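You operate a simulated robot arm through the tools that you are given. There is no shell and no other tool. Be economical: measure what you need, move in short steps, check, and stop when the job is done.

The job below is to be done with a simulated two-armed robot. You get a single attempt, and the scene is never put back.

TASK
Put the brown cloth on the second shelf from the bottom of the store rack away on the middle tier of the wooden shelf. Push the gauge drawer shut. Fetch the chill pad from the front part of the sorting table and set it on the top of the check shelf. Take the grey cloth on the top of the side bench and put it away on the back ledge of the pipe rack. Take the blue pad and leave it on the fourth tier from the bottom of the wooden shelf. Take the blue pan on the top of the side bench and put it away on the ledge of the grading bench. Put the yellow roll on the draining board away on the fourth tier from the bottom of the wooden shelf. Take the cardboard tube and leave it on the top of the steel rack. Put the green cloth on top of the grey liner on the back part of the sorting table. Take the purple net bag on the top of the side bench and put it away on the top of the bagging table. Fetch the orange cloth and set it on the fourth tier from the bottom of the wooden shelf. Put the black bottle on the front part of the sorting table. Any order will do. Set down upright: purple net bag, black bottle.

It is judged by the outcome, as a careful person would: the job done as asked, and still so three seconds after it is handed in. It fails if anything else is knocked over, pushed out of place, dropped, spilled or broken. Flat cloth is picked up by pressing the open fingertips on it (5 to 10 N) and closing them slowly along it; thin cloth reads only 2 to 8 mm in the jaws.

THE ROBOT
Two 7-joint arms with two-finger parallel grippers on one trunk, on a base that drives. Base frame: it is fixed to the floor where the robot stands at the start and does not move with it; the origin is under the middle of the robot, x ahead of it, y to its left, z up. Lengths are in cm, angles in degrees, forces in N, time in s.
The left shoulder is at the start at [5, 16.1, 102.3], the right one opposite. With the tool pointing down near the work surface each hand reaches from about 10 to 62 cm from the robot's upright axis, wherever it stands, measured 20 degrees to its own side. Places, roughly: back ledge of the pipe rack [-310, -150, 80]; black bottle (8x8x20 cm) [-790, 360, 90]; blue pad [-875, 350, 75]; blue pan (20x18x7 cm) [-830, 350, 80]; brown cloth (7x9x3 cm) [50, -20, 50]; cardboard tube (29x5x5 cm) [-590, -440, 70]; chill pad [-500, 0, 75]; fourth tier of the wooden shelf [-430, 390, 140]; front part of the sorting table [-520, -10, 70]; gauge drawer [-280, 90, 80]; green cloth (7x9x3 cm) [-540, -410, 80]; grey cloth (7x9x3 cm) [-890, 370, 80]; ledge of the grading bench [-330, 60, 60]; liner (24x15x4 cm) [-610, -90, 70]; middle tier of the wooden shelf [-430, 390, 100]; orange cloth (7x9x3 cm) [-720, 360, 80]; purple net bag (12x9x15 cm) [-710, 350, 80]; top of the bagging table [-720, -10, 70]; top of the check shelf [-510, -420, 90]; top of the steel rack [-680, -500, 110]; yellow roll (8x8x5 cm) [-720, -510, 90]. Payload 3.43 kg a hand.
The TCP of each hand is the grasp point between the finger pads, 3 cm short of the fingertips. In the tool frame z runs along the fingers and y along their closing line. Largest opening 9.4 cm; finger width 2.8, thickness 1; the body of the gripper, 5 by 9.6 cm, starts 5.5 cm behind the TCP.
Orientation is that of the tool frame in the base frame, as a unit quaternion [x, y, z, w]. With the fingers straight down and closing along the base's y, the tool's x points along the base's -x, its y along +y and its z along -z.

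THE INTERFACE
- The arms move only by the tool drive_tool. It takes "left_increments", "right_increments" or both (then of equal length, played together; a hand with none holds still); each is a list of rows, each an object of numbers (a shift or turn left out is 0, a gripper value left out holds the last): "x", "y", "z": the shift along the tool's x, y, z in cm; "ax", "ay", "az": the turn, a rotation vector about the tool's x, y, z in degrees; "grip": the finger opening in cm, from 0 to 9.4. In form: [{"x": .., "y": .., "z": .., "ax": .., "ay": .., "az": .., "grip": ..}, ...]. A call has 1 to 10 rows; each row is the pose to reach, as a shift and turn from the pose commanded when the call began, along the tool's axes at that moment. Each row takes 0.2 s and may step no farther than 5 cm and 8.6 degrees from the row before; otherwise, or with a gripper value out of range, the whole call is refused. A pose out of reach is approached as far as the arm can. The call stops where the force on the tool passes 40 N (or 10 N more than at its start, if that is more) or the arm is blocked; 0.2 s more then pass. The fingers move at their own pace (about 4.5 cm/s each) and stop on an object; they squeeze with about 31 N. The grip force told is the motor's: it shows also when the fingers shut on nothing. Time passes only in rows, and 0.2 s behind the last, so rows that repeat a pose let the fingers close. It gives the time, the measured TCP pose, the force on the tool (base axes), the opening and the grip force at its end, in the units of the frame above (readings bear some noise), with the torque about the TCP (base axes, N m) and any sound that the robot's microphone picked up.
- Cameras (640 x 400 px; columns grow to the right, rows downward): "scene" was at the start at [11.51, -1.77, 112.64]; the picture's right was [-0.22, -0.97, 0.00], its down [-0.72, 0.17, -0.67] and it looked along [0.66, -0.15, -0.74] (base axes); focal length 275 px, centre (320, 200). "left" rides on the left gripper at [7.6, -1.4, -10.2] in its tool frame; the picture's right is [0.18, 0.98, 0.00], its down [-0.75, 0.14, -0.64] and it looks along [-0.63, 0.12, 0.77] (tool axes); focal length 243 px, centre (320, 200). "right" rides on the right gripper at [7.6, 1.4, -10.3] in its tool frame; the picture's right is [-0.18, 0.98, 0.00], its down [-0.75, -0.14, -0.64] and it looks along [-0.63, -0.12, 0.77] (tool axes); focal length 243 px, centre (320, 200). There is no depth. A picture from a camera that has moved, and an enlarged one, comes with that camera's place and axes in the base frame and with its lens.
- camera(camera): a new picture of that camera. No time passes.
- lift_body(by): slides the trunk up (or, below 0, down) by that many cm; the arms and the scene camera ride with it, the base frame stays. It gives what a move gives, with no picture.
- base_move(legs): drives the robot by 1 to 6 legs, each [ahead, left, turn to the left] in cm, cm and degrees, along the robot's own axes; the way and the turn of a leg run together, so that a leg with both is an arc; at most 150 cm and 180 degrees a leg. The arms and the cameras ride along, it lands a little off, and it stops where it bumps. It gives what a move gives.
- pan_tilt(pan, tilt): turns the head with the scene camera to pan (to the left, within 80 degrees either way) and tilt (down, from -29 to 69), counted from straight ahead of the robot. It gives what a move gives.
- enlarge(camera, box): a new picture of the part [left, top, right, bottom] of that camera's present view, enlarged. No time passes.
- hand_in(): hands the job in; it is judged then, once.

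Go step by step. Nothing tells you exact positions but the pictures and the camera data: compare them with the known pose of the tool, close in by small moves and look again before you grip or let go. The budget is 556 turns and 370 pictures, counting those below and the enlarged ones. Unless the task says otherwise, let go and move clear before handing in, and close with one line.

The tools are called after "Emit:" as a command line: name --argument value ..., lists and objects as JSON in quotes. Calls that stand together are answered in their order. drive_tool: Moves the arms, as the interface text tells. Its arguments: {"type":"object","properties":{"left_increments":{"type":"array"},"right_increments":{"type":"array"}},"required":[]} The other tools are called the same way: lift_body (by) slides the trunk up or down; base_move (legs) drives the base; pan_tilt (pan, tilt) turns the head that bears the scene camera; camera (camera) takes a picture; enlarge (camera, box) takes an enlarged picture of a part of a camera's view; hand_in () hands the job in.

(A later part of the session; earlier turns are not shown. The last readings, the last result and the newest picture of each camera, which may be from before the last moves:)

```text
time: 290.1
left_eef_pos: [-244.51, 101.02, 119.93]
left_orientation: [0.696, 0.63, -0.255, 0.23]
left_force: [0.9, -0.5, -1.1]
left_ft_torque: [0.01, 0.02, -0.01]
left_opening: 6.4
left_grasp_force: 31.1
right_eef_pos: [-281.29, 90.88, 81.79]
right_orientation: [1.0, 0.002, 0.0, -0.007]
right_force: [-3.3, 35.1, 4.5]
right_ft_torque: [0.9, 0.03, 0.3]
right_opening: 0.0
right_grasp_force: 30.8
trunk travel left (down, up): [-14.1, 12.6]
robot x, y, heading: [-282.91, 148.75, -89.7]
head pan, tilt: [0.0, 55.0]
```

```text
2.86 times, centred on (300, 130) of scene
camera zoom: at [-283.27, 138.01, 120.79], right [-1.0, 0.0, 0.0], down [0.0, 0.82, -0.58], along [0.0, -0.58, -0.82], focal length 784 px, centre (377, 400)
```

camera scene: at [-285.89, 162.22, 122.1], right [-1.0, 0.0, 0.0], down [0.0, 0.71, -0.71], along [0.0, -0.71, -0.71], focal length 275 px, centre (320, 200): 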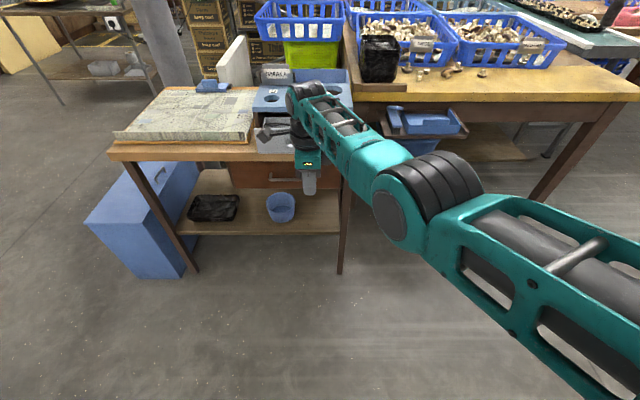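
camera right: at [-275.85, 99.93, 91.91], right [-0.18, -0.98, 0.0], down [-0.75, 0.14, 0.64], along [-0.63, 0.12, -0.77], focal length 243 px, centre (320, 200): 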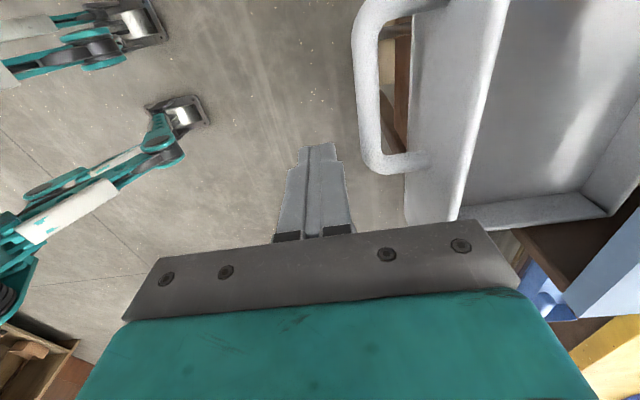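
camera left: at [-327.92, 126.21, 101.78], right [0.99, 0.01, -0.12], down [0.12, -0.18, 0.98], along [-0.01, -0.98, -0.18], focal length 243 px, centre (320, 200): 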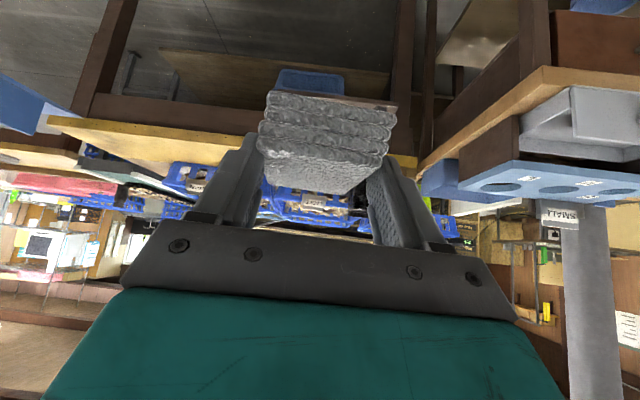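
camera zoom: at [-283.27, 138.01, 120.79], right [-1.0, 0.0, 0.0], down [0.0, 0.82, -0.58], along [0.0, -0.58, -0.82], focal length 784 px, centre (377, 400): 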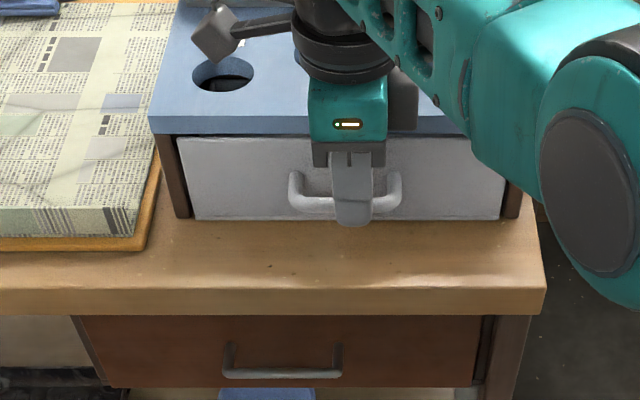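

The drawer is shut: resistance rose to 35 N and the face is flush. I'll back off and look for the pipe rack.

Emit:
base_move --legs '[[-45, 0, 0]]'

Emit:
lift_body --by 12

Emit:
pan_tilt --pan 0 --tilt 12

Emit:
camera --camera "scene"

Emit:
enlarge --camera "scene" --box '[160, 80, 480, 240]'

```text
time: 292.9
left_eef_pos: [-244.55, 145.76, 119.75]
left_orientation: [0.697, 0.631, -0.254, 0.229]
left_force: [0.0, 0.5, -0.7]
left_ft_torque: [0.01, 0.0, 0.02]
left_opening: 6.43
left_grasp_force: 30.7
right_eef_pos: [-281.04, 135.64, 81.47]
right_orientation: [1.0, 0.002, -0.001, -0.009]
right_force: [0.0, 0.0, 0.1]
right_ft_torque: [0.01, -0.01, -0.05]
right_opening: 0.0
right_grasp_force: 31.0
trunk travel left (down, up): [-14.1, 12.6]
robot x, y, heading: [-283.03, 194.23, -89.8]
head pan, tilt: [0.0, 55.0]
```

```text
time: 294.4
left_eef_pos: [-244.35, 145.69, 131.88]
left_orientation: [0.696, 0.631, -0.253, 0.229]
left_force: [-0.5, -0.4, -1.0]
left_ft_torque: [0.0, -0.02, 0.0]
left_opening: 6.4
left_grasp_force: 30.6
right_eef_pos: [-281.12, 135.55, 93.42]
right_orientation: [1.0, 0.002, -0.002, -0.01]
right_force: [0.4, -0.1, 0.3]
right_ft_torque: [0.0, -0.01, 0.02]
right_opening: 0.0
right_grasp_force: 31.3
trunk travel left (down, up): [-26.1, 0.6]
robot x, y, heading: [-283.09, 193.77, -89.8]
head pan, tilt: [0.0, 55.0]
```

```text
time: 295.4
left_eef_pos: [-244.33, 145.86, 131.74]
left_orientation: [0.697, 0.631, -0.254, 0.229]
left_force: [-0.5, -0.3, -0.1]
left_ft_torque: [0.0, 0.01, 0.01]
left_opening: 6.39
left_grasp_force: 31.3
right_eef_pos: [-281.11, 135.69, 93.5]
right_orientation: [1.0, 0.002, -0.001, -0.009]
right_force: [1.5, 0.2, -0.4]
right_ft_torque: [0.0, -0.01, 0.01]
right_opening: 0.0
right_grasp_force: 31.0
trunk travel left (down, up): [-26.1, 0.6]
robot x, y, heading: [-283.39, 193.69, -89.7]
head pan, tilt: [0.0, 12.0]
```

```text
260 pictures are left
camera scene: at [-283.23, 180.56, 139.26], right [-1.0, 0.0, 0.0], down [0.0, 0.21, -0.98], along [0.0, -0.98, -0.21], focal length 275 px, centre (320, 200)
```

scene: 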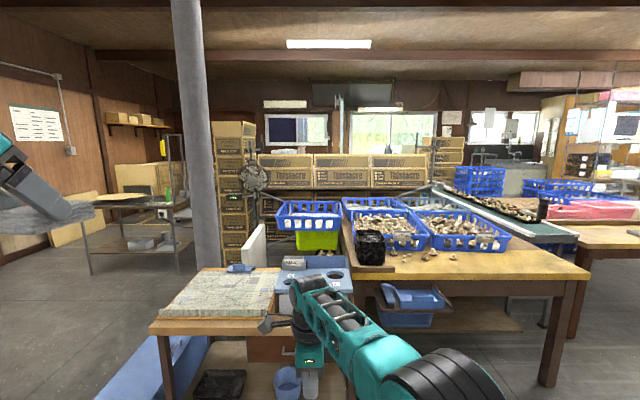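

```text
2.00 times, centred on (320, 160) of scene
camera zoom: at [-283.23, 180.56, 139.26], right [-1.0, 0.0, 0.0], down [0.0, 0.21, -0.98], along [0.0, -0.98, -0.21], focal length 549 px, centre (320, 280)
```

zoom: 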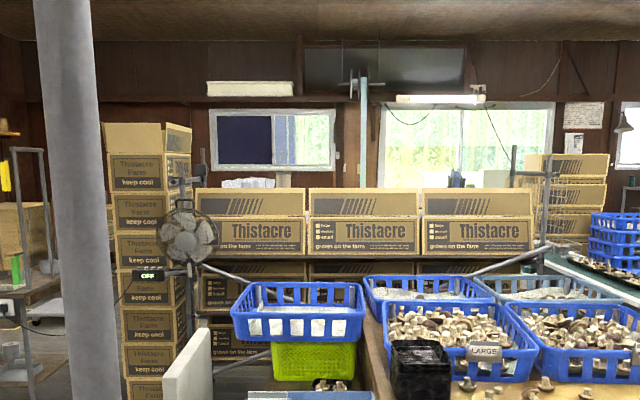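

The pipe rack stands behind the grading bench; its back ledge must be reached from the other side. I'll go round past the stool on the +x side.

Emit:
base_move --legs '[[-72, 0, -0.2], [0, 110, 0], [0, 108, 0], [150, 0, 0], [110, 0, 0]]'

Emit:
pan_tilt --pan -55 --tilt 10

Emit:
camera --camera "scene"

Emit:
pan_tilt --pan 0 --tilt 10

Emit:
camera --camera "scene"

```text
time: 322.1
left_eef_pos: [-29.11, -43.54, 131.76]
left_orientation: [0.702, 0.625, -0.256, 0.227]
left_force: [0.4, -0.4, -0.4]
left_ft_torque: [0.04, 0.01, -0.01]
left_opening: 6.43
left_grasp_force: 31.0
right_eef_pos: [-66.08, -53.08, 93.47]
right_orientation: [1.0, -0.008, -0.001, -0.009]
right_force: [-0.2, -0.4, 0.3]
right_ft_torque: [0.0, 0.05, 0.01]
right_opening: 0.0
right_grasp_force: 31.2
trunk travel left (down, up): [-26.1, 0.6]
robot x, y, heading: [-67.11, 5.49, -91.0]
head pan, tilt: [0.0, 12.0]
```

```text
time: 323.3
left_eef_pos: [-29.16, -43.45, 131.83]
left_orientation: [0.702, 0.624, -0.256, 0.227]
left_force: [1.0, 0.3, -0.6]
left_ft_torque: [-0.03, -0.01, 0.01]
left_opening: 6.41
left_grasp_force: 31.1
right_eef_pos: [-66.07, -52.92, 93.56]
right_orientation: [1.0, -0.007, -0.002, -0.009]
right_force: [-0.6, -0.5, -1.0]
right_ft_torque: [0.02, 0.03, 0.01]
right_opening: 0.02
right_grasp_force: 31.3
trunk travel left (down, up): [-26.1, 0.6]
robot x, y, heading: [-66.48, 5.57, -90.9]
head pan, tilt: [-55.0, 10.0]
```

```text
258 pictures are left
camera scene: at [-74.93, -3.95, 139.59], right [-0.56, 0.83, 0.0], down [0.14, 0.1, -0.98], along [-0.82, -0.55, -0.17], focal length 275 px, centre (320, 200)
```

scene: 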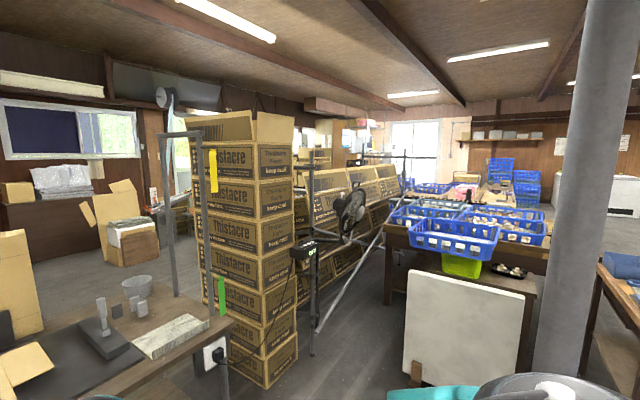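

```text
time: 324.5
left_eef_pos: [-29.19, -43.51, 131.83]
left_orientation: [0.701, 0.625, -0.256, 0.227]
left_force: [-0.2, -0.8, -0.7]
left_ft_torque: [0.03, 0.04, 0.02]
left_opening: 6.41
left_grasp_force: 31.1
right_eef_pos: [-66.12, -52.92, 93.55]
right_orientation: [1.0, -0.008, -0.002, -0.009]
right_force: [0.2, 0.1, 1.0]
right_ft_torque: [0.0, -0.01, 0.0]
right_opening: 0.0
right_grasp_force: 31.2
trunk travel left (down, up): [-26.1, 0.6]
robot x, y, heading: [-66.76, 5.76, -90.9]
head pan, tilt: [0.0, 10.0]
```

```text
257 pictures are left
camera scene: at [-67.4, -8.04, 139.59], right [-1.0, 0.02, 0.0], down [0.0, 0.17, -0.98], along [-0.02, -0.98, -0.17], focal length 275 px, centre (320, 200)
```

scene: 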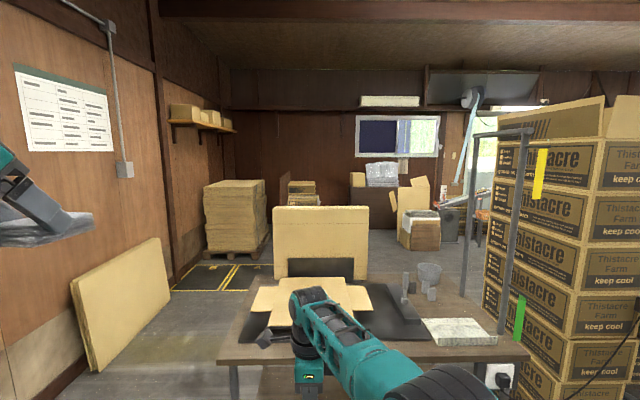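

A packing table blocks the direct way (x≈-137..-36, y≈-146..-89). I'll turn round and back through the gap on its +x side.

Emit:
base_move --legs '[[0, 0, 180], [0, -72, 0.8], [-120, 0, 0], [-115, 0, 0]]'

Emit:
pan_tilt --pan 75 --tilt 12

Emit:
camera --camera "scene"

```text
time: 346.8
left_eef_pos: [-39.4, -183.9, 131.72]
left_orientation: [-0.621, 0.705, 0.226, 0.257]
left_force: [0.2, 0.3, -0.9]
left_ft_torque: [0.0, 0.01, 0.0]
left_opening: 6.42
left_grasp_force: 30.7
right_eef_pos: [-2.36, -174.82, 93.44]
right_orientation: [0.013, 1.0, -0.009, 0.002]
right_force: [-0.8, -0.6, 0.4]
right_ft_torque: [0.01, 0.02, -0.04]
right_opening: 0.0
right_grasp_force: 31.2
trunk travel left (down, up): [-26.1, 0.6]
robot x, y, heading: [-2.21, -233.11, 88.5]
head pan, tilt: [0.0, 10.0]
```

```text
time: 348.3
left_eef_pos: [-39.5, -184.0, 131.71]
left_orientation: [-0.621, 0.706, 0.226, 0.257]
left_force: [0.2, 0.0, -0.5]
left_ft_torque: [-0.02, 0.0, -0.01]
left_opening: 6.43
left_grasp_force: 31.0
right_eef_pos: [-2.4, -174.77, 93.43]
right_orientation: [0.013, 1.0, -0.009, 0.002]
right_force: [1.0, 0.1, 0.3]
right_ft_torque: [0.03, -0.01, -0.03]
right_opening: 0.01
right_grasp_force: 31.1
trunk travel left (down, up): [-26.1, 0.6]
robot x, y, heading: [-2.11, -233.17, 88.5]
head pan, tilt: [75.0, 12.0]
```

```text
256 pictures are left
camera scene: at [-11.18, -226.46, 139.27], right [0.29, 0.96, 0.0], down [0.2, -0.06, -0.98], along [-0.94, 0.28, -0.21], focal length 275 px, centre (320, 200)
```

scene: 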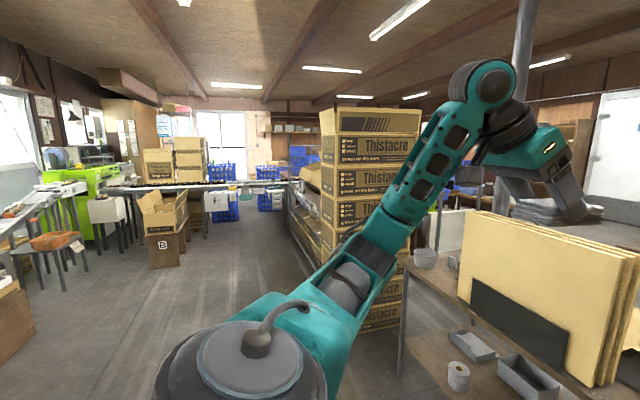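

The rack's back side faces this corridor. I'll strafe along it and look.

Emit:
base_move --legs '[[-6, 0, 1.5], [0, 140, 0], [0, 90, 0]]'

Emit:
pan_tilt --pan 25 --tilt 25

Emit:
camera --camera "scene"

```text
time: 360.2
left_eef_pos: [-270.42, -191.12, 131.77]
left_orientation: [-0.631, 0.697, 0.228, 0.255]
left_force: [-0.3, 0.2, 1.3]
left_ft_torque: [-0.03, 0.02, 0.02]
left_opening: 6.4
left_grasp_force: 30.8
right_eef_pos: [-233.45, -181.12, 93.48]
right_orientation: [0.0, 1.0, -0.008, 0.002]
right_force: [-0.2, 0.0, -0.4]
right_ft_torque: [-0.01, 0.02, 0.02]
right_opening: 0.02
right_grasp_force: 31.3
trunk travel left (down, up): [-26.1, 0.6]
robot x, y, heading: [-231.68, -239.23, 90.0]
head pan, tilt: [75.0, 12.0]
```

```text
time: 361.4
left_eef_pos: [-270.3, -191.22, 131.78]
left_orientation: [-0.631, 0.697, 0.229, 0.254]
left_force: [-0.2, -0.3, -0.8]
left_ft_torque: [-0.02, -0.03, 0.04]
left_opening: 6.39
left_grasp_force: 31.1
right_eef_pos: [-233.47, -181.15, 93.51]
right_orientation: [0.0, 1.0, -0.009, 0.002]
right_force: [-0.4, -1.1, 0.6]
right_ft_torque: [0.05, 0.02, -0.02]
right_opening: 0.0
right_grasp_force: 31.4
trunk travel left (down, up): [-26.1, 0.6]
robot x, y, heading: [-231.59, -239.15, 89.9]
head pan, tilt: [25.0, 25.0]
```

```text
255 pictures are left
camera scene: at [-235.81, -226.98, 137.16], right [0.91, 0.42, 0.0], down [0.18, -0.38, -0.91], along [-0.38, 0.82, -0.42], focal length 275 px, centre (320, 200)
```

scene: 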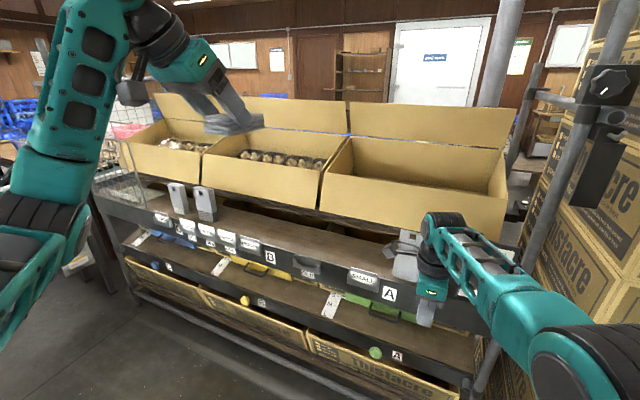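

Emit:
enlarge --camera "scene" --box '[140, 160, 460, 320]'

Emit:
camera --camera "left"

```text
2.00 times, centred on (300, 240) of scene
camera zoom: at [-235.81, -226.98, 137.16], right [0.91, 0.42, 0.0], down [0.18, -0.38, -0.91], along [-0.38, 0.82, -0.42], focal length 549 px, centre (360, 120)
```

zoom: 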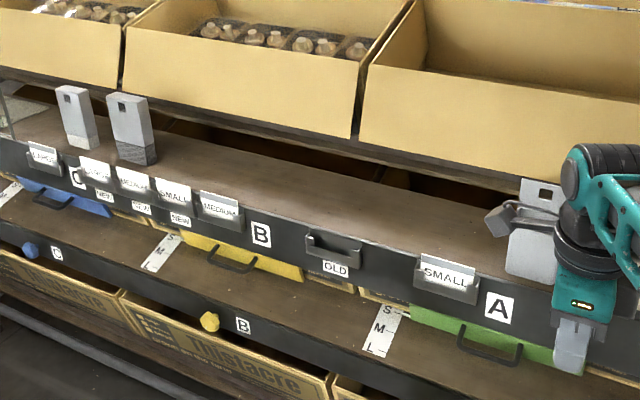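

```text
253 pictures are left
camera left: at [-270.11, -203.66, 134.79], right [-0.99, -0.04, -0.12], down [-0.13, 0.18, 0.98], along [-0.02, 0.98, -0.18], focal length 243 px, centre (320, 200)
```

left: 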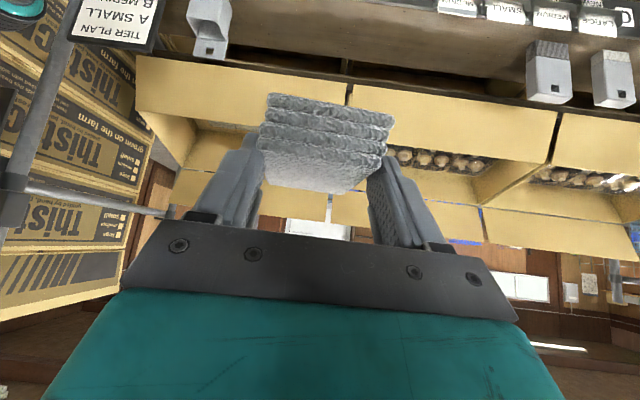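

The ledge surface spans y≈-160..-144 at z≈80, with free space around x≈-283 between dispensers. I'll lift the right hand away and bring the left one down in front of the ledge.

Emit:
drive_tool --right_increments '[{"z": -3, "x": -2}, {"z": -6, "x": -4}, {"z": -9, "x": -6}, {"z": -12, "x": -8}, {"z": -15, "x": -10}, {"z": -18, "x": -12}, {"z": -21, "x": -14}, {"z": -24, "x": -15}, {"z": -24, "x": -15}]' --left_increments '[{"x": 1.8, "y": -1.5, "z": 3.6}, {"x": 3.7, "y": -3, "z": 7.1}, {"x": 5.5, "y": -4.7, "z": 10.7}, {"x": 7.3, "y": -6.2, "z": 14.2}, {"x": 9.1, "y": -7.8, "z": 17.8}, {"x": 11, "y": -9.3, "z": 21.4, "ax": -0.8, "az": -1}, {"x": 12.8, "y": -10.9, "z": 24.9, "ax": -1.6, "az": -2}, {"x": 14.6, "y": -12.4, "z": 28.5, "ax": -2.4, "az": -2.9}, {"x": 16.4, "y": -14, "z": 32, "ax": -3.2, "az": -3.8}]'

Emit:
camera --camera "scene"

```text
time: 363.4
left_eef_pos: [-255.49, -184.58, 96.82]
left_orientation: [-0.66, 0.669, 0.24, 0.244]
left_force: [-0.1, -0.3, -0.8]
left_ft_torque: [0.03, -0.02, 0.01]
left_opening: 6.4
left_grasp_force: 31.1
right_eef_pos: [-218.36, -178.98, 117.84]
right_orientation: [-0.001, 1.0, -0.009, 0.002]
right_force: [-0.5, -0.1, 0.7]
right_ft_torque: [0.0, 0.0, 0.01]
right_opening: 0.0
right_grasp_force: 30.9
right hand out of reach, approached as far as the arm can: row 5, 6, 7, 8, 9
trunk travel left (down, up): [-26.1, 0.6]
robot x, y, heading: [-231.29, -239.42, 89.8]
head pan, tilt: [25.0, 25.0]
```

```text
252 pictures are left
camera scene: at [-235.77, -226.93, 137.15], right [0.91, 0.42, 0.0], down [0.18, -0.38, -0.91], along [-0.38, 0.82, -0.42], focal length 275 px, centre (320, 200)
```

scene: 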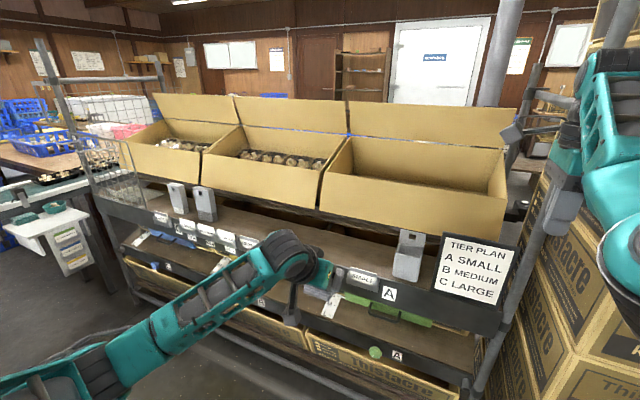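

Emit:
base_move --legs '[[0, 23, 0], [20, 0, 0]]'

Emit:
pan_tilt --pan 10 --tilt 45

Emit:
camera --camera "scene"

Emit:
camera --camera "left"

```text
time: 366.3
left_eef_pos: [-278.15, -164.52, 96.69]
left_orientation: [-0.658, 0.671, 0.238, 0.244]
left_force: [0.5, 0.3, -0.4]
left_ft_torque: [0.02, 0.03, 0.0]
left_opening: 6.39
left_grasp_force: 31.1
right_eef_pos: [-241.12, -158.84, 117.7]
right_orientation: [0.002, 1.0, -0.009, 0.001]
right_force: [-0.1, 0.2, -0.3]
right_ft_torque: [-0.02, 0.04, -0.02]
right_opening: 0.0
right_grasp_force: 31.2
trunk travel left (down, up): [-26.1, 0.6]
robot x, y, heading: [-254.42, -219.26, 89.7]
head pan, tilt: [25.0, 25.0]
```

```text
time: 367.1
left_eef_pos: [-278.17, -164.59, 96.83]
left_orientation: [-0.659, 0.67, 0.24, 0.244]
left_force: [0.4, 0.0, -0.7]
left_ft_torque: [0.03, -0.02, -0.04]
left_opening: 6.42
left_grasp_force: 31.4
right_eef_pos: [-240.99, -158.97, 117.74]
right_orientation: [0.001, 1.0, -0.008, 0.001]
right_force: [0.1, 0.7, -0.2]
right_ft_torque: [0.01, 0.01, 0.01]
right_opening: 0.0
right_grasp_force: 31.2
trunk travel left (down, up): [-26.1, 0.6]
robot x, y, heading: [-254.59, -219.38, 89.6]
head pan, tilt: [10.0, 45.0]
```

```text
251 pictures are left
camera scene: at [-256.18, -207.28, 134.1], right [0.99, 0.17, 0.0], down [0.12, -0.7, -0.71], along [-0.12, 0.7, -0.71], focal length 275 px, centre (320, 200)
```

scene: 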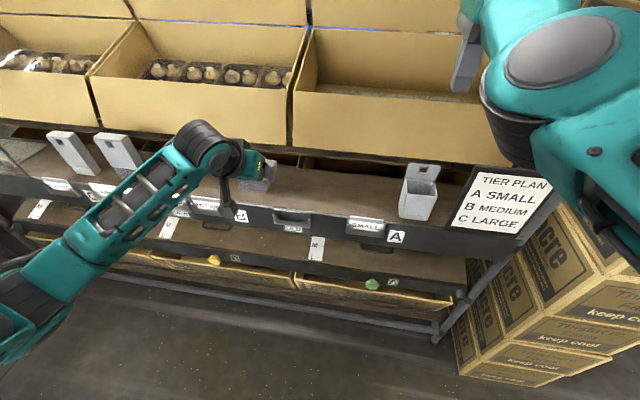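

```text
250 pictures are left
camera left: at [-276.97, -177.01, 99.81], right [-0.99, -0.12, -0.12], down [-0.14, 0.17, 0.98], along [-0.1, 0.98, -0.18], focal length 243 px, centre (320, 200)
```

left: 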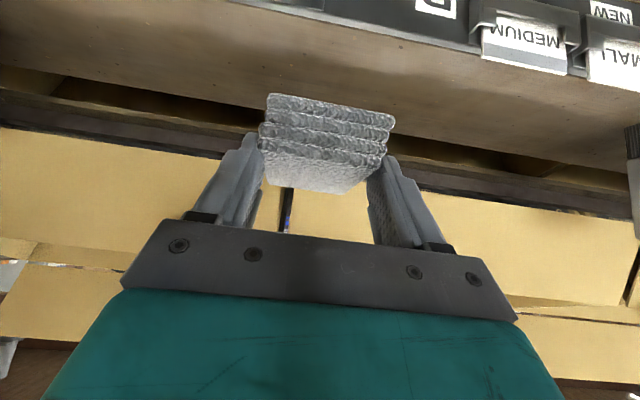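

The ledge is y≈-158..-140. I'll come forward and lower the cloth toward it.

Emit:
base_move --legs '[[9, 0, 0.3]]'

Emit:
drive_tool --left_increments '[{"x": 1, "z": 3.4}, {"x": 2.2, "z": 6.8}, {"x": 3.4, "z": 10.2}]'

Emit:
camera --camera "left"

Emit:
camera --camera "scene"

```text
time: 368.2
left_eef_pos: [-278.42, -155.71, 96.78]
left_orientation: [-0.661, 0.669, 0.239, 0.243]
left_force: [-0.4, -0.2, -0.8]
left_ft_torque: [-0.01, 0.02, 0.0]
left_opening: 6.4
left_grasp_force: 31.1
right_eef_pos: [-241.33, -149.92, 117.71]
right_orientation: [-0.001, 1.0, -0.009, 0.002]
right_force: [0.9, 0.1, -0.2]
right_ft_torque: [-0.02, -0.03, -0.02]
right_opening: 0.0
right_grasp_force: 30.3
trunk travel left (down, up): [-26.1, 0.6]
robot x, y, heading: [-254.65, -210.26, 90.0]
head pan, tilt: [10.0, 45.0]
```

```text
time: 369.0
left_eef_pos: [-278.5, -151.84, 86.72]
left_orientation: [-0.66, 0.669, 0.24, 0.244]
left_force: [-0.2, 0.1, -0.8]
left_ft_torque: [-0.01, -0.01, 0.02]
left_opening: 6.41
left_grasp_force: 30.7
right_eef_pos: [-241.34, -150.07, 117.76]
right_orientation: [-0.001, 1.0, -0.009, 0.002]
right_force: [-0.2, 1.4, -0.7]
right_ft_torque: [-0.01, 0.01, -0.01]
right_opening: 0.02
right_grasp_force: 31.1
trunk travel left (down, up): [-26.1, 0.6]
robot x, y, heading: [-254.74, -210.23, 89.9]
head pan, tilt: [10.0, 45.0]
```

```text
249 pictures are left
camera left: at [-277.17, -164.28, 89.74], right [-0.98, -0.13, -0.12], down [-0.14, 0.17, 0.98], along [-0.1, 0.98, -0.18], focal length 243 px, centre (320, 200)
```

left: 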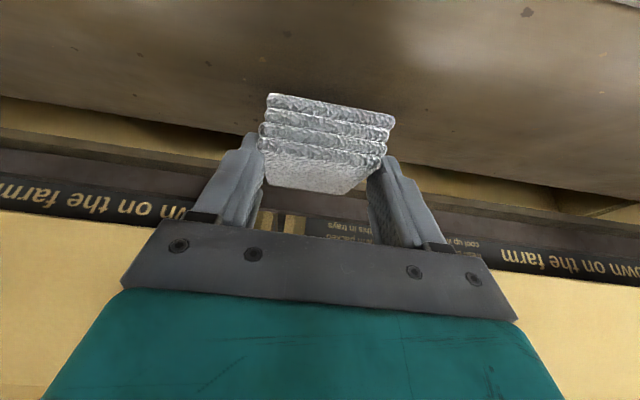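

```text
248 pictures are left
camera scene: at [-256.21, -198.33, 134.09], right [0.98, 0.17, 0.0], down [0.12, -0.7, -0.71], along [-0.12, 0.7, -0.71], focal length 275 px, centre (320, 200)
```

scene: 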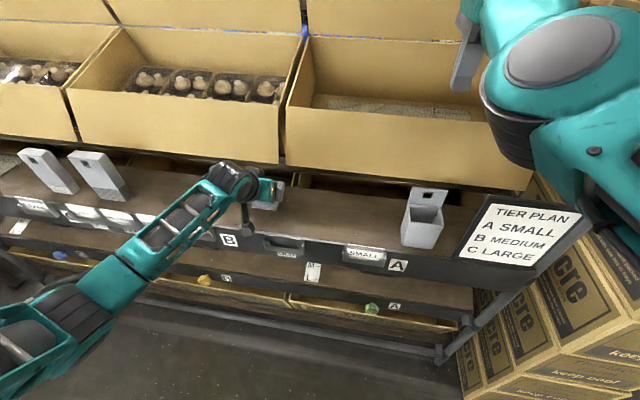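

Emit:
drive_tool --left_increments '[{"x": 0.6, "z": 0.8}, {"x": 1.1, "z": 1.3}, {"x": 1.4, "z": 1.7}, {"x": 1.7, "z": 2}]'

Emit:
camera --camera "left"

```text
time: 370.0
left_eef_pos: [-278.5, -151.83, 84.19]
left_orientation: [-0.66, 0.669, 0.239, 0.244]
left_force: [-0.2, 0.0, -0.4]
left_ft_torque: [0.0, -0.01, -0.01]
left_opening: 6.39
left_grasp_force: 31.1
right_eef_pos: [-241.34, -149.88, 117.66]
right_orientation: [-0.001, 1.0, -0.009, 0.003]
right_force: [0.6, -0.3, 0.1]
right_ft_torque: [-0.01, 0.01, -0.01]
right_opening: 0.0
right_grasp_force: 31.0
trunk travel left (down, up): [-26.1, 0.6]
robot x, y, heading: [-254.75, -210.39, 89.9]
head pan, tilt: [10.0, 45.0]
```

```text
247 pictures are left
camera left: at [-277.12, -164.29, 87.16], right [-0.98, -0.13, -0.12], down [-0.14, 0.17, 0.98], along [-0.1, 0.98, -0.18], focal length 243 px, centre (320, 200)
```

left: 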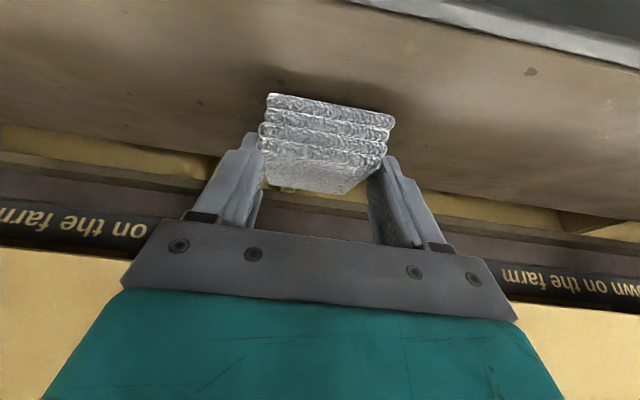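

Emit:
drive_tool --left_increments '[{"x": 0.2, "z": 0.24}, {"x": 0.4, "z": 0.5}, {"x": 0.6, "z": 0.75}, {"x": 0.8, "z": 1}]'

Emit:
camera --camera "left"

```text
time: 371.1
left_eef_pos: [-278.38, -151.2, 83.95]
left_orientation: [-0.657, 0.666, 0.247, 0.253]
left_force: [1.1, 0.3, 11.4]
left_ft_torque: [-0.25, 0.22, 0.03]
left_opening: 6.41
left_grasp_force: 31.4
right_eef_pos: [-241.3, -150.01, 117.72]
right_orientation: [-0.002, 1.0, -0.009, 0.001]
right_force: [-0.8, -1.0, 0.0]
right_ft_torque: [0.0, 0.01, 0.02]
right_opening: 0.02
right_grasp_force: 31.1
trunk travel left (down, up): [-26.1, 0.6]
robot x, y, heading: [-254.77, -210.42, 90.1]
head pan, tilt: [10.0, 45.0]
stopped in row 4 (left hand): the force on the tool passed its limit (the readings are from after the stop); the commanded pose is now the measured one
```

```text
246 pictures are left
camera left: at [-277.12, -163.81, 86.63], right [-0.98, -0.12, -0.13], down [-0.14, 0.14, 0.98], along [-0.1, 0.98, -0.16], focal length 243 px, centre (320, 200)
```

left: 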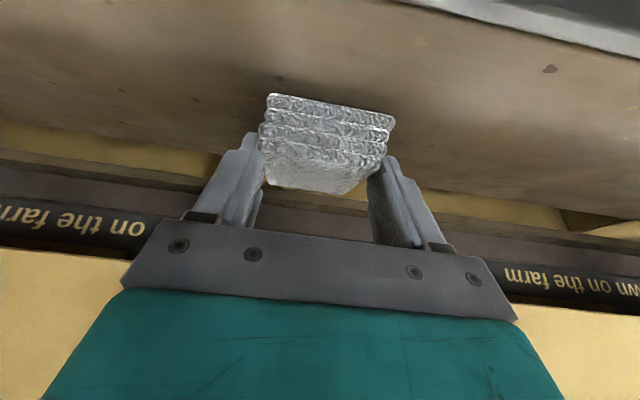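

Contact with the ledge. I'll open slowly and check.

Emit:
drive_tool --left_increments '[{"grip": 6.8}, {"grip": 7.4}, {"grip": 8.4}, {"grip": 9.3}, {"grip": 9.3}]'

Emit:
camera --camera "left"

```text
time: 372.3
left_eef_pos: [-278.44, -151.47, 83.5]
left_orientation: [-0.659, 0.667, 0.243, 0.248]
left_force: [-0.4, 0.4, -0.8]
left_ft_torque: [0.0, -0.03, 0.0]
left_opening: 9.28
left_grasp_force: 0.1
right_eef_pos: [-241.37, -149.94, 117.81]
right_orientation: [-0.001, 1.0, -0.009, 0.002]
right_force: [-1.0, -0.1, 1.0]
right_ft_torque: [-0.02, 0.0, 0.01]
right_opening: 0.0
right_grasp_force: 30.5
trunk travel left (down, up): [-26.1, 0.6]
robot x, y, heading: [-254.54, -210.13, 90.3]
head pan, tilt: [10.0, 45.0]
```

```text
245 pictures are left
camera left: at [-277.15, -164.01, 86.29], right [-0.98, -0.13, -0.12], down [-0.14, 0.15, 0.98], along [-0.1, 0.98, -0.17], focal length 243 px, centre (320, 200)
```

left: 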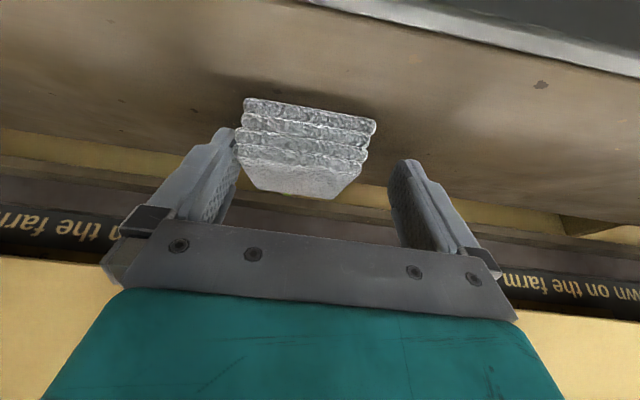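

Released, but one finger still touches the cloth. I'll centre the hand sideways and then withdraw.

Emit:
drive_tool --left_increments '[{"y": -0.9, "grip": 9.4}, {"y": -0.9, "x": 3, "z": -2.7}, {"y": -0.9, "x": 5, "z": -7}, {"y": -0.9, "x": 4, "z": -11}]'

Emit:
base_move --legs '[[-30, 0, 0]]'

Emit:
camera --camera "scene"

```text
time: 373.3
left_eef_pos: [-277.66, -161.8, 89.14]
left_orientation: [-0.659, 0.666, 0.244, 0.25]
left_force: [0.3, -0.1, -0.1]
left_ft_torque: [0.02, -0.01, 0.02]
left_opening: 9.41
left_grasp_force: 0.1
right_eef_pos: [-241.34, -150.04, 117.78]
right_orientation: [-0.001, 1.0, -0.009, 0.002]
right_force: [0.2, 0.6, 1.5]
right_ft_torque: [0.01, -0.03, 0.02]
right_opening: 0.02
right_grasp_force: 31.2
trunk travel left (down, up): [-26.1, 0.6]
robot x, y, heading: [-254.59, -210.14, 90.0]
head pan, tilt: [10.0, 45.0]
```

```text
time: 375.4
left_eef_pos: [-277.51, -191.62, 89.18]
left_orientation: [-0.657, 0.668, 0.243, 0.249]
left_force: [0.3, 0.0, -0.4]
left_ft_torque: [-0.02, -0.04, 0.03]
left_opening: 9.38
left_grasp_force: 0.1
right_eef_pos: [-241.21, -180.03, 117.83]
right_orientation: [0.002, 1.0, -0.008, 0.002]
right_force: [-1.0, -0.2, 0.6]
right_ft_torque: [0.01, -0.04, 0.02]
right_opening: 0.02
right_grasp_force: 30.9
trunk travel left (down, up): [-26.1, 0.6]
robot x, y, heading: [-254.92, -240.32, 89.6]
head pan, tilt: [10.0, 45.0]
```

```text
244 pictures are left
camera scene: at [-256.23, -228.43, 134.1], right [0.99, 0.17, 0.0], down [0.12, -0.7, -0.71], along [-0.12, 0.7, -0.71], focal length 275 px, centre (320, 200)
```

scene: 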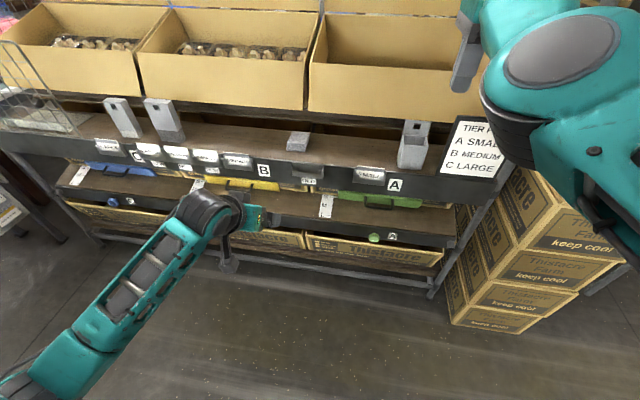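

The grey cloth lies on the ledge. The other goods to the west are reached from the north side, so I'll raise the left hand and retrace my way round to the side bench for the purple bag and bottle.

Emit:
drive_tool --left_increments '[{"x": -3, "z": -3.6}, {"x": -6, "z": -7.2}, {"x": -9, "z": -10.8}, {"x": -12, "z": -14.4}, {"x": -15, "z": -18}, {"x": -18, "z": -21.6}, {"x": -21, "z": -25.2}, {"x": -24, "z": -28.8}]'

Emit:
base_move --legs '[[0, -130, 0.3], [0, -122, 0], [120, 0, 0], [112, 0, 0]]'

```text
time: 377.2
left_eef_pos: [-277.61, -192.34, 126.6]
left_orientation: [-0.658, 0.668, 0.244, 0.249]
left_force: [-0.9, 0.3, 0.3]
left_ft_torque: [0.03, -0.02, -0.02]
left_opening: 9.4
left_grasp_force: 0.2
right_eef_pos: [-241.1, -180.08, 117.68]
right_orientation: [0.002, 1.0, -0.009, 0.002]
right_force: [-0.2, 0.2, 0.1]
right_ft_torque: [0.02, 0.0, 0.01]
right_opening: 0.01
right_grasp_force: 30.9
trunk travel left (down, up): [-26.1, 0.6]
robot x, y, heading: [-254.88, -240.36, 89.7]
head pan, tilt: [10.0, 45.0]
```

```text
time: 400.5
left_eef_pos: [-32.27, 39.01, 126.67]
left_orientation: [0.669, -0.657, -0.248, -0.245]
left_force: [-0.2, 0.0, 0.6]
left_ft_torque: [0.01, 0.02, 0.02]
left_opening: 9.41
left_grasp_force: 0.0
right_eef_pos: [3.52, 52.56, 117.89]
right_orientation: [-0.018, 1.0, -0.008, 0.001]
right_force: [0.6, -0.2, -0.3]
right_ft_torque: [0.01, -0.01, -0.02]
right_opening: 0.0
right_grasp_force: 31.0
trunk travel left (down, up): [-26.1, 0.6]
robot x, y, heading: [-7.94, -8.17, 91.8]
head pan, tilt: [10.0, 45.0]
```

Emit:
base_move --legs '[[0, 62, -1.8], [140, 0, 0], [134, 0, 0], [0, 150, 0], [0, 150, 0]]'

Emit:
base_move --legs '[[0, 150, -0.3], [0, 150, 0], [0, 72, 0]]'

Emit:
pan_tilt --pan 0 --tilt 25

Emit:
camera --camera "scene"

```text
time: 431.0
left_eef_pos: [-391.74, 314.62, 126.68]
left_orientation: [-0.655, 0.671, 0.242, 0.251]
left_force: [0.5, -0.8, -0.5]
left_ft_torque: [-0.01, 0.01, 0.0]
left_opening: 9.39
left_grasp_force: 0.1
right_eef_pos: [-355.32, 326.36, 117.68]
right_orientation: [0.004, 1.0, -0.008, 0.002]
right_force: [-0.7, -0.7, 0.2]
right_ft_torque: [0.01, -0.01, 0.0]
right_opening: 0.01
right_grasp_force: 30.7
trunk travel left (down, up): [-26.1, 0.6]
robot x, y, heading: [-368.73, 266.07, 89.5]
head pan, tilt: [10.0, 45.0]
```

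```text
time: 449.0
left_eef_pos: [-764.9, 318.59, 126.69]
left_orientation: [-0.656, 0.669, 0.243, 0.25]
left_force: [0.4, 0.6, -0.2]
left_ft_torque: [0.02, -0.01, -0.02]
left_opening: 9.41
left_grasp_force: 0.1
right_eef_pos: [-728.51, 330.53, 117.76]
right_orientation: [0.003, 1.0, -0.009, 0.002]
right_force: [-0.1, -0.6, -0.4]
right_ft_torque: [0.03, -0.01, 0.01]
right_opening: 0.0
right_grasp_force: 30.7
trunk travel left (down, up): [-26.1, 0.6]
robot x, y, heading: [-741.86, 270.21, 89.5]
head pan, tilt: [10.0, 45.0]
```

```text
time: 449.8
left_eef_pos: [-764.98, 318.52, 126.54]
left_orientation: [-0.655, 0.67, 0.243, 0.25]
left_force: [-0.2, -0.4, 0.4]
left_ft_torque: [0.0, 0.0, 0.01]
left_opening: 9.41
left_grasp_force: 0.1
right_eef_pos: [-728.46, 330.5, 117.77]
right_orientation: [0.003, 1.0, -0.009, 0.002]
right_force: [0.0, 0.5, -0.4]
right_ft_torque: [-0.03, 0.02, -0.03]
right_opening: 0.02
right_grasp_force: 31.0
trunk travel left (down, up): [-26.1, 0.6]
robot x, y, heading: [-742.41, 270.4, 89.7]
head pan, tilt: [0.0, 25.0]
```

```text
243 pictures are left
camera scene: at [-742.38, 283.56, 137.15], right [1.0, -0.01, 0.0], down [0.0, -0.42, -0.91], along [0.01, 0.91, -0.42], focal length 275 px, centre (320, 200)
```

scene: 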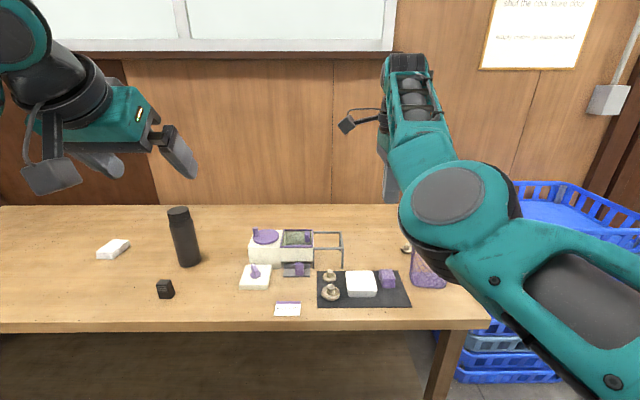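

The bottle stands at about (-786,361.5) with a small black box in front of it. I'll zoom in to measure both.

Emit:
enlarge --camera "scene" --box '[90, 190, 290, 320]'

Emit:
enlarge --camera "scene" --box '[300, 220, 460, 320]'

```text
3.08 times, centred on (190, 255) of scene
camera zoom: at [-742.38, 283.56, 137.15], right [1.0, -0.01, 0.0], down [0.0, -0.42, -0.91], along [0.01, 0.91, -0.42], focal length 845 px, centre (720, 31)
```

zoom: 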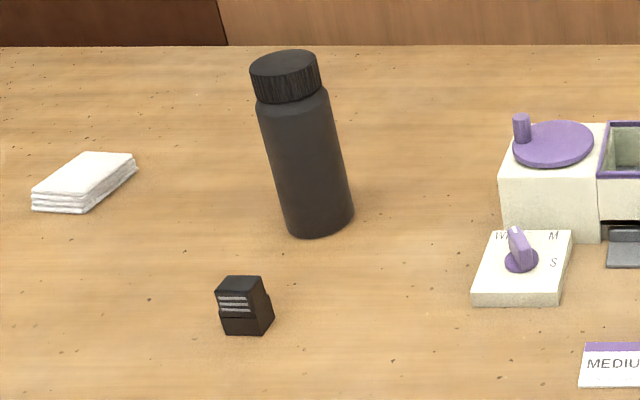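

```text
4.00 times, centred on (380, 270) of scene
camera zoom: at [-742.38, 283.56, 137.15], right [1.0, -0.01, 0.0], down [0.0, -0.42, -0.91], along [0.01, 0.91, -0.42], focal length 1098 px, centre (80, -80)
```

zoom: 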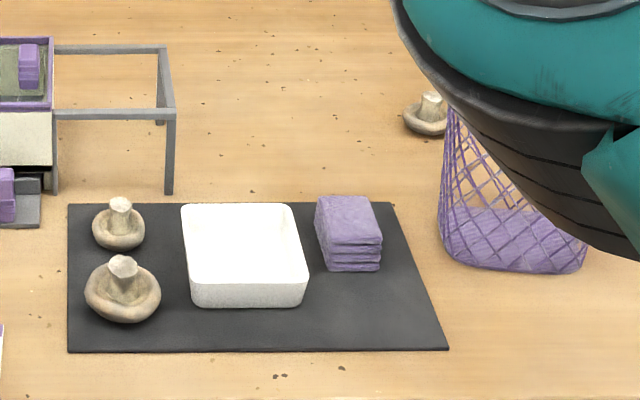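

The bottle's axis is at (-785.5,362), ~7.6 cm thick; the black box (top z≈83) is well in front. I'll tilt the left hand to near-horizontal and line it up at z≈92.5.

Emit:
lift_body --by -12

Emit:
drive_tool --left_increments '[{"ay": -7}, {"ay": -14}, {"ay": -21}, {"ay": -28}, {"ay": -35}, {"ay": -35}]'

Emit:
drive_tool --left_increments '[{"x": 4, "z": 2.5}, {"x": 8, "z": 5}, {"x": 12, "z": 8}, {"x": 15.5, "z": 11}, {"x": 18.7, "z": 14}, {"x": 18.7, "z": 15.3}]'

Emit:
camera --camera "scene"

```text
time: 451.3
left_eef_pos: [-764.87, 318.61, 114.57]
left_orientation: [-0.656, 0.669, 0.243, 0.25]
left_force: [-0.2, -0.6, 0.2]
left_ft_torque: [0.01, 0.01, -0.02]
left_opening: 9.38
left_grasp_force: 0.0
right_eef_pos: [-728.43, 330.55, 105.83]
right_orientation: [0.003, 1.0, -0.008, 0.002]
right_force: [-0.1, 0.5, 0.2]
right_ft_torque: [-0.02, 0.02, -0.02]
right_opening: 0.0
right_grasp_force: 30.5
trunk travel left (down, up): [-14.1, 12.6]
robot x, y, heading: [-742.25, 270.29, 89.5]
head pan, tilt: [0.0, 25.0]
```

```text
time: 452.7
left_eef_pos: [-764.96, 318.6, 114.7]
left_orientation: [-0.552, 0.563, 0.43, 0.44]
left_force: [-0.5, -0.5, 0.8]
left_ft_torque: [-0.02, -0.01, 0.02]
left_opening: 9.4
left_grasp_force: 0.2
right_eef_pos: [-728.47, 330.56, 105.84]
right_orientation: [0.004, 1.0, -0.009, 0.001]
right_force: [-0.2, 0.6, 0.1]
right_ft_torque: [-0.01, 0.0, 0.01]
right_opening: 0.02
right_grasp_force: 30.6
trunk travel left (down, up): [-14.1, 12.6]
robot x, y, heading: [-742.91, 270.45, 89.5]
head pan, tilt: [0.0, 25.0]
```

```text
time: 454.1
left_eef_pos: [-764.72, 328.69, 92.65]
left_orientation: [-0.552, 0.564, 0.429, 0.439]
left_force: [0.2, -0.3, 0.8]
left_ft_torque: [-0.01, -0.01, 0.0]
left_opening: 9.4
left_grasp_force: 0.0
right_eef_pos: [-728.41, 330.58, 105.61]
right_orientation: [0.004, 1.0, -0.009, 0.001]
right_force: [0.0, 0.9, 0.2]
right_ft_torque: [0.01, -0.04, 0.03]
right_opening: 0.0
right_grasp_force: 30.9
trunk travel left (down, up): [-14.1, 12.6]
robot x, y, heading: [-742.07, 270.3, 89.5]
head pan, tilt: [0.0, 25.0]
```

```text
240 pictures are left
camera scene: at [-742.37, 283.56, 125.15], right [1.0, -0.01, 0.0], down [0.0, -0.42, -0.91], along [0.01, 0.91, -0.42], focal length 275 px, centre (320, 200)
```

scene: 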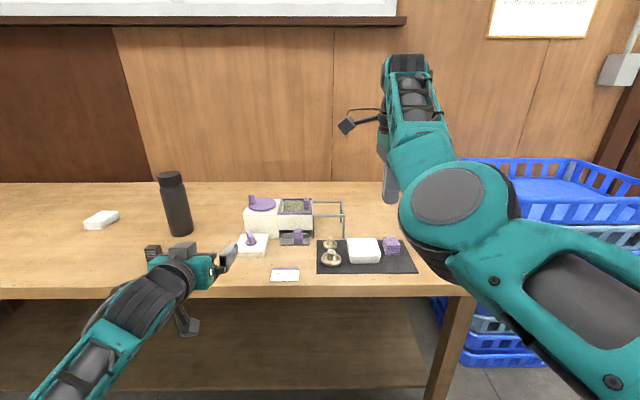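

The hand is nearly horizontal at z≈92.6. I'll strafe so it faces the bottle, and check with the left camera.

Emit:
base_move --legs '[[0, 20.8, 0.5], [12, 0, 0]]'

Emit:
camera --camera "left"

Emit:
camera --camera "scene"

```text
time: 456.6
left_eef_pos: [-786.09, 340.7, 92.84]
left_orientation: [-0.555, 0.561, 0.431, 0.438]
left_force: [-0.3, 0.5, 0.5]
left_ft_torque: [-0.02, 0.02, 0.0]
left_opening: 9.4
left_grasp_force: 0.1
right_eef_pos: [-749.8, 342.94, 105.67]
right_orientation: [-0.001, 1.0, -0.009, 0.002]
right_force: [-0.9, -0.2, -0.6]
right_ft_torque: [0.01, -0.04, -0.01]
right_opening: 0.0
right_grasp_force: 30.9
trunk travel left (down, up): [-14.1, 12.6]
robot x, y, heading: [-762.83, 282.75, 90.1]
head pan, tilt: [0.0, 25.0]
```

```text
239 pictures are left
camera left: at [-784.67, 328.82, 87.9], right [-0.98, -0.03, -0.18], down [-0.15, -0.44, 0.89], along [-0.11, 0.9, 0.42], focal length 243 px, centre (320, 200)
```

left: 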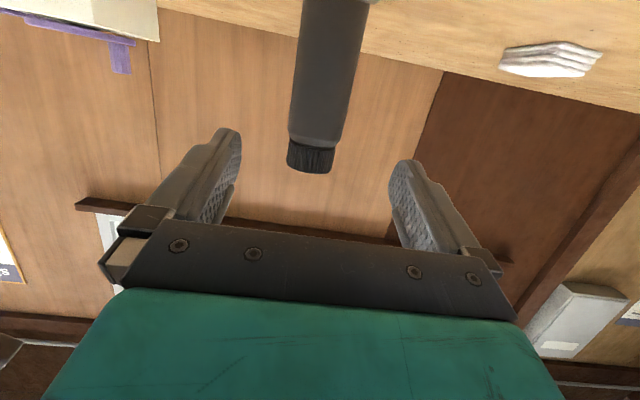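

```text
238 pictures are left
camera scene: at [-763.23, 295.68, 125.14], right [1.0, 0.0, 0.0], down [0.0, -0.42, -0.91], along [0.0, 0.91, -0.42], focal length 275 px, centre (320, 200)
```

scene: 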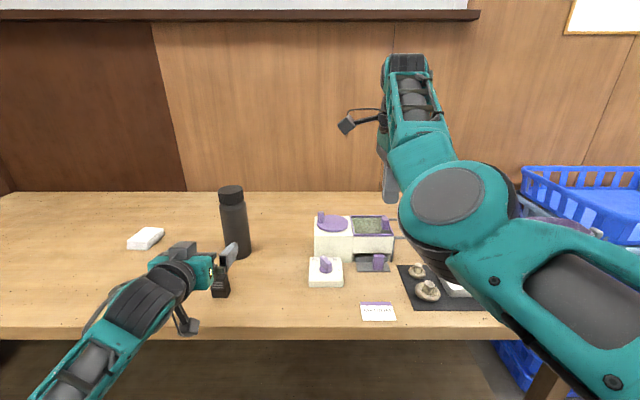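

The bottle is centred at x≈-786.2 between the fingers. I'll drive forward in two stages.

Emit:
base_move --legs '[[13, 0, 0]]'

Emit:
camera --camera "left"

Emit:
enlarge --camera "scene" --box '[120, 170, 320, 350]'

```text
time: 457.9
left_eef_pos: [-785.99, 353.56, 92.64]
left_orientation: [-0.554, 0.562, 0.43, 0.438]
left_force: [0.0, 0.0, -0.6]
left_ft_torque: [-0.01, 0.01, 0.0]
left_opening: 9.4
left_grasp_force: 0.0
right_eef_pos: [-749.84, 355.9, 105.89]
right_orientation: [-0.001, 1.0, -0.009, 0.002]
right_force: [-0.5, 0.4, 0.2]
right_ft_torque: [-0.03, 0.02, -0.02]
right_opening: 0.0
right_grasp_force: 31.1
trunk travel left (down, up): [-14.1, 12.6]
robot x, y, heading: [-763.41, 295.16, 90.1]
head pan, tilt: [0.0, 25.0]
```

```text
237 pictures are left
camera left: at [-784.64, 341.78, 87.9], right [-0.98, -0.03, -0.18], down [-0.15, -0.43, 0.89], along [-0.11, 0.9, 0.42], focal length 243 px, centre (320, 200)
```

left: 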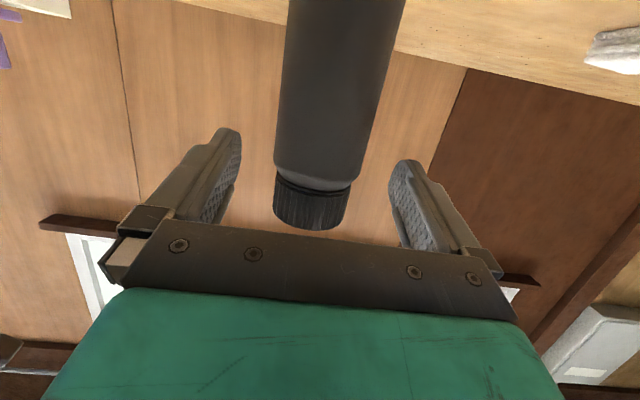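

```text
2.22 times, centred on (220, 260) of scene
camera zoom: at [-763.23, 308.62, 125.14], right [1.0, 0.0, 0.0], down [0.0, -0.42, -0.91], along [0.0, 0.91, -0.42], focal length 610 px, centre (542, 67)
```

zoom: 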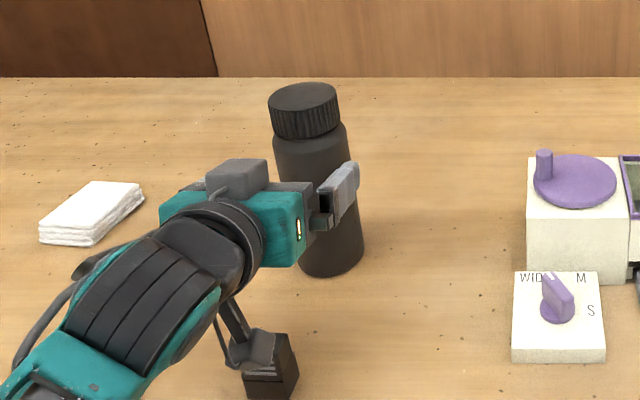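

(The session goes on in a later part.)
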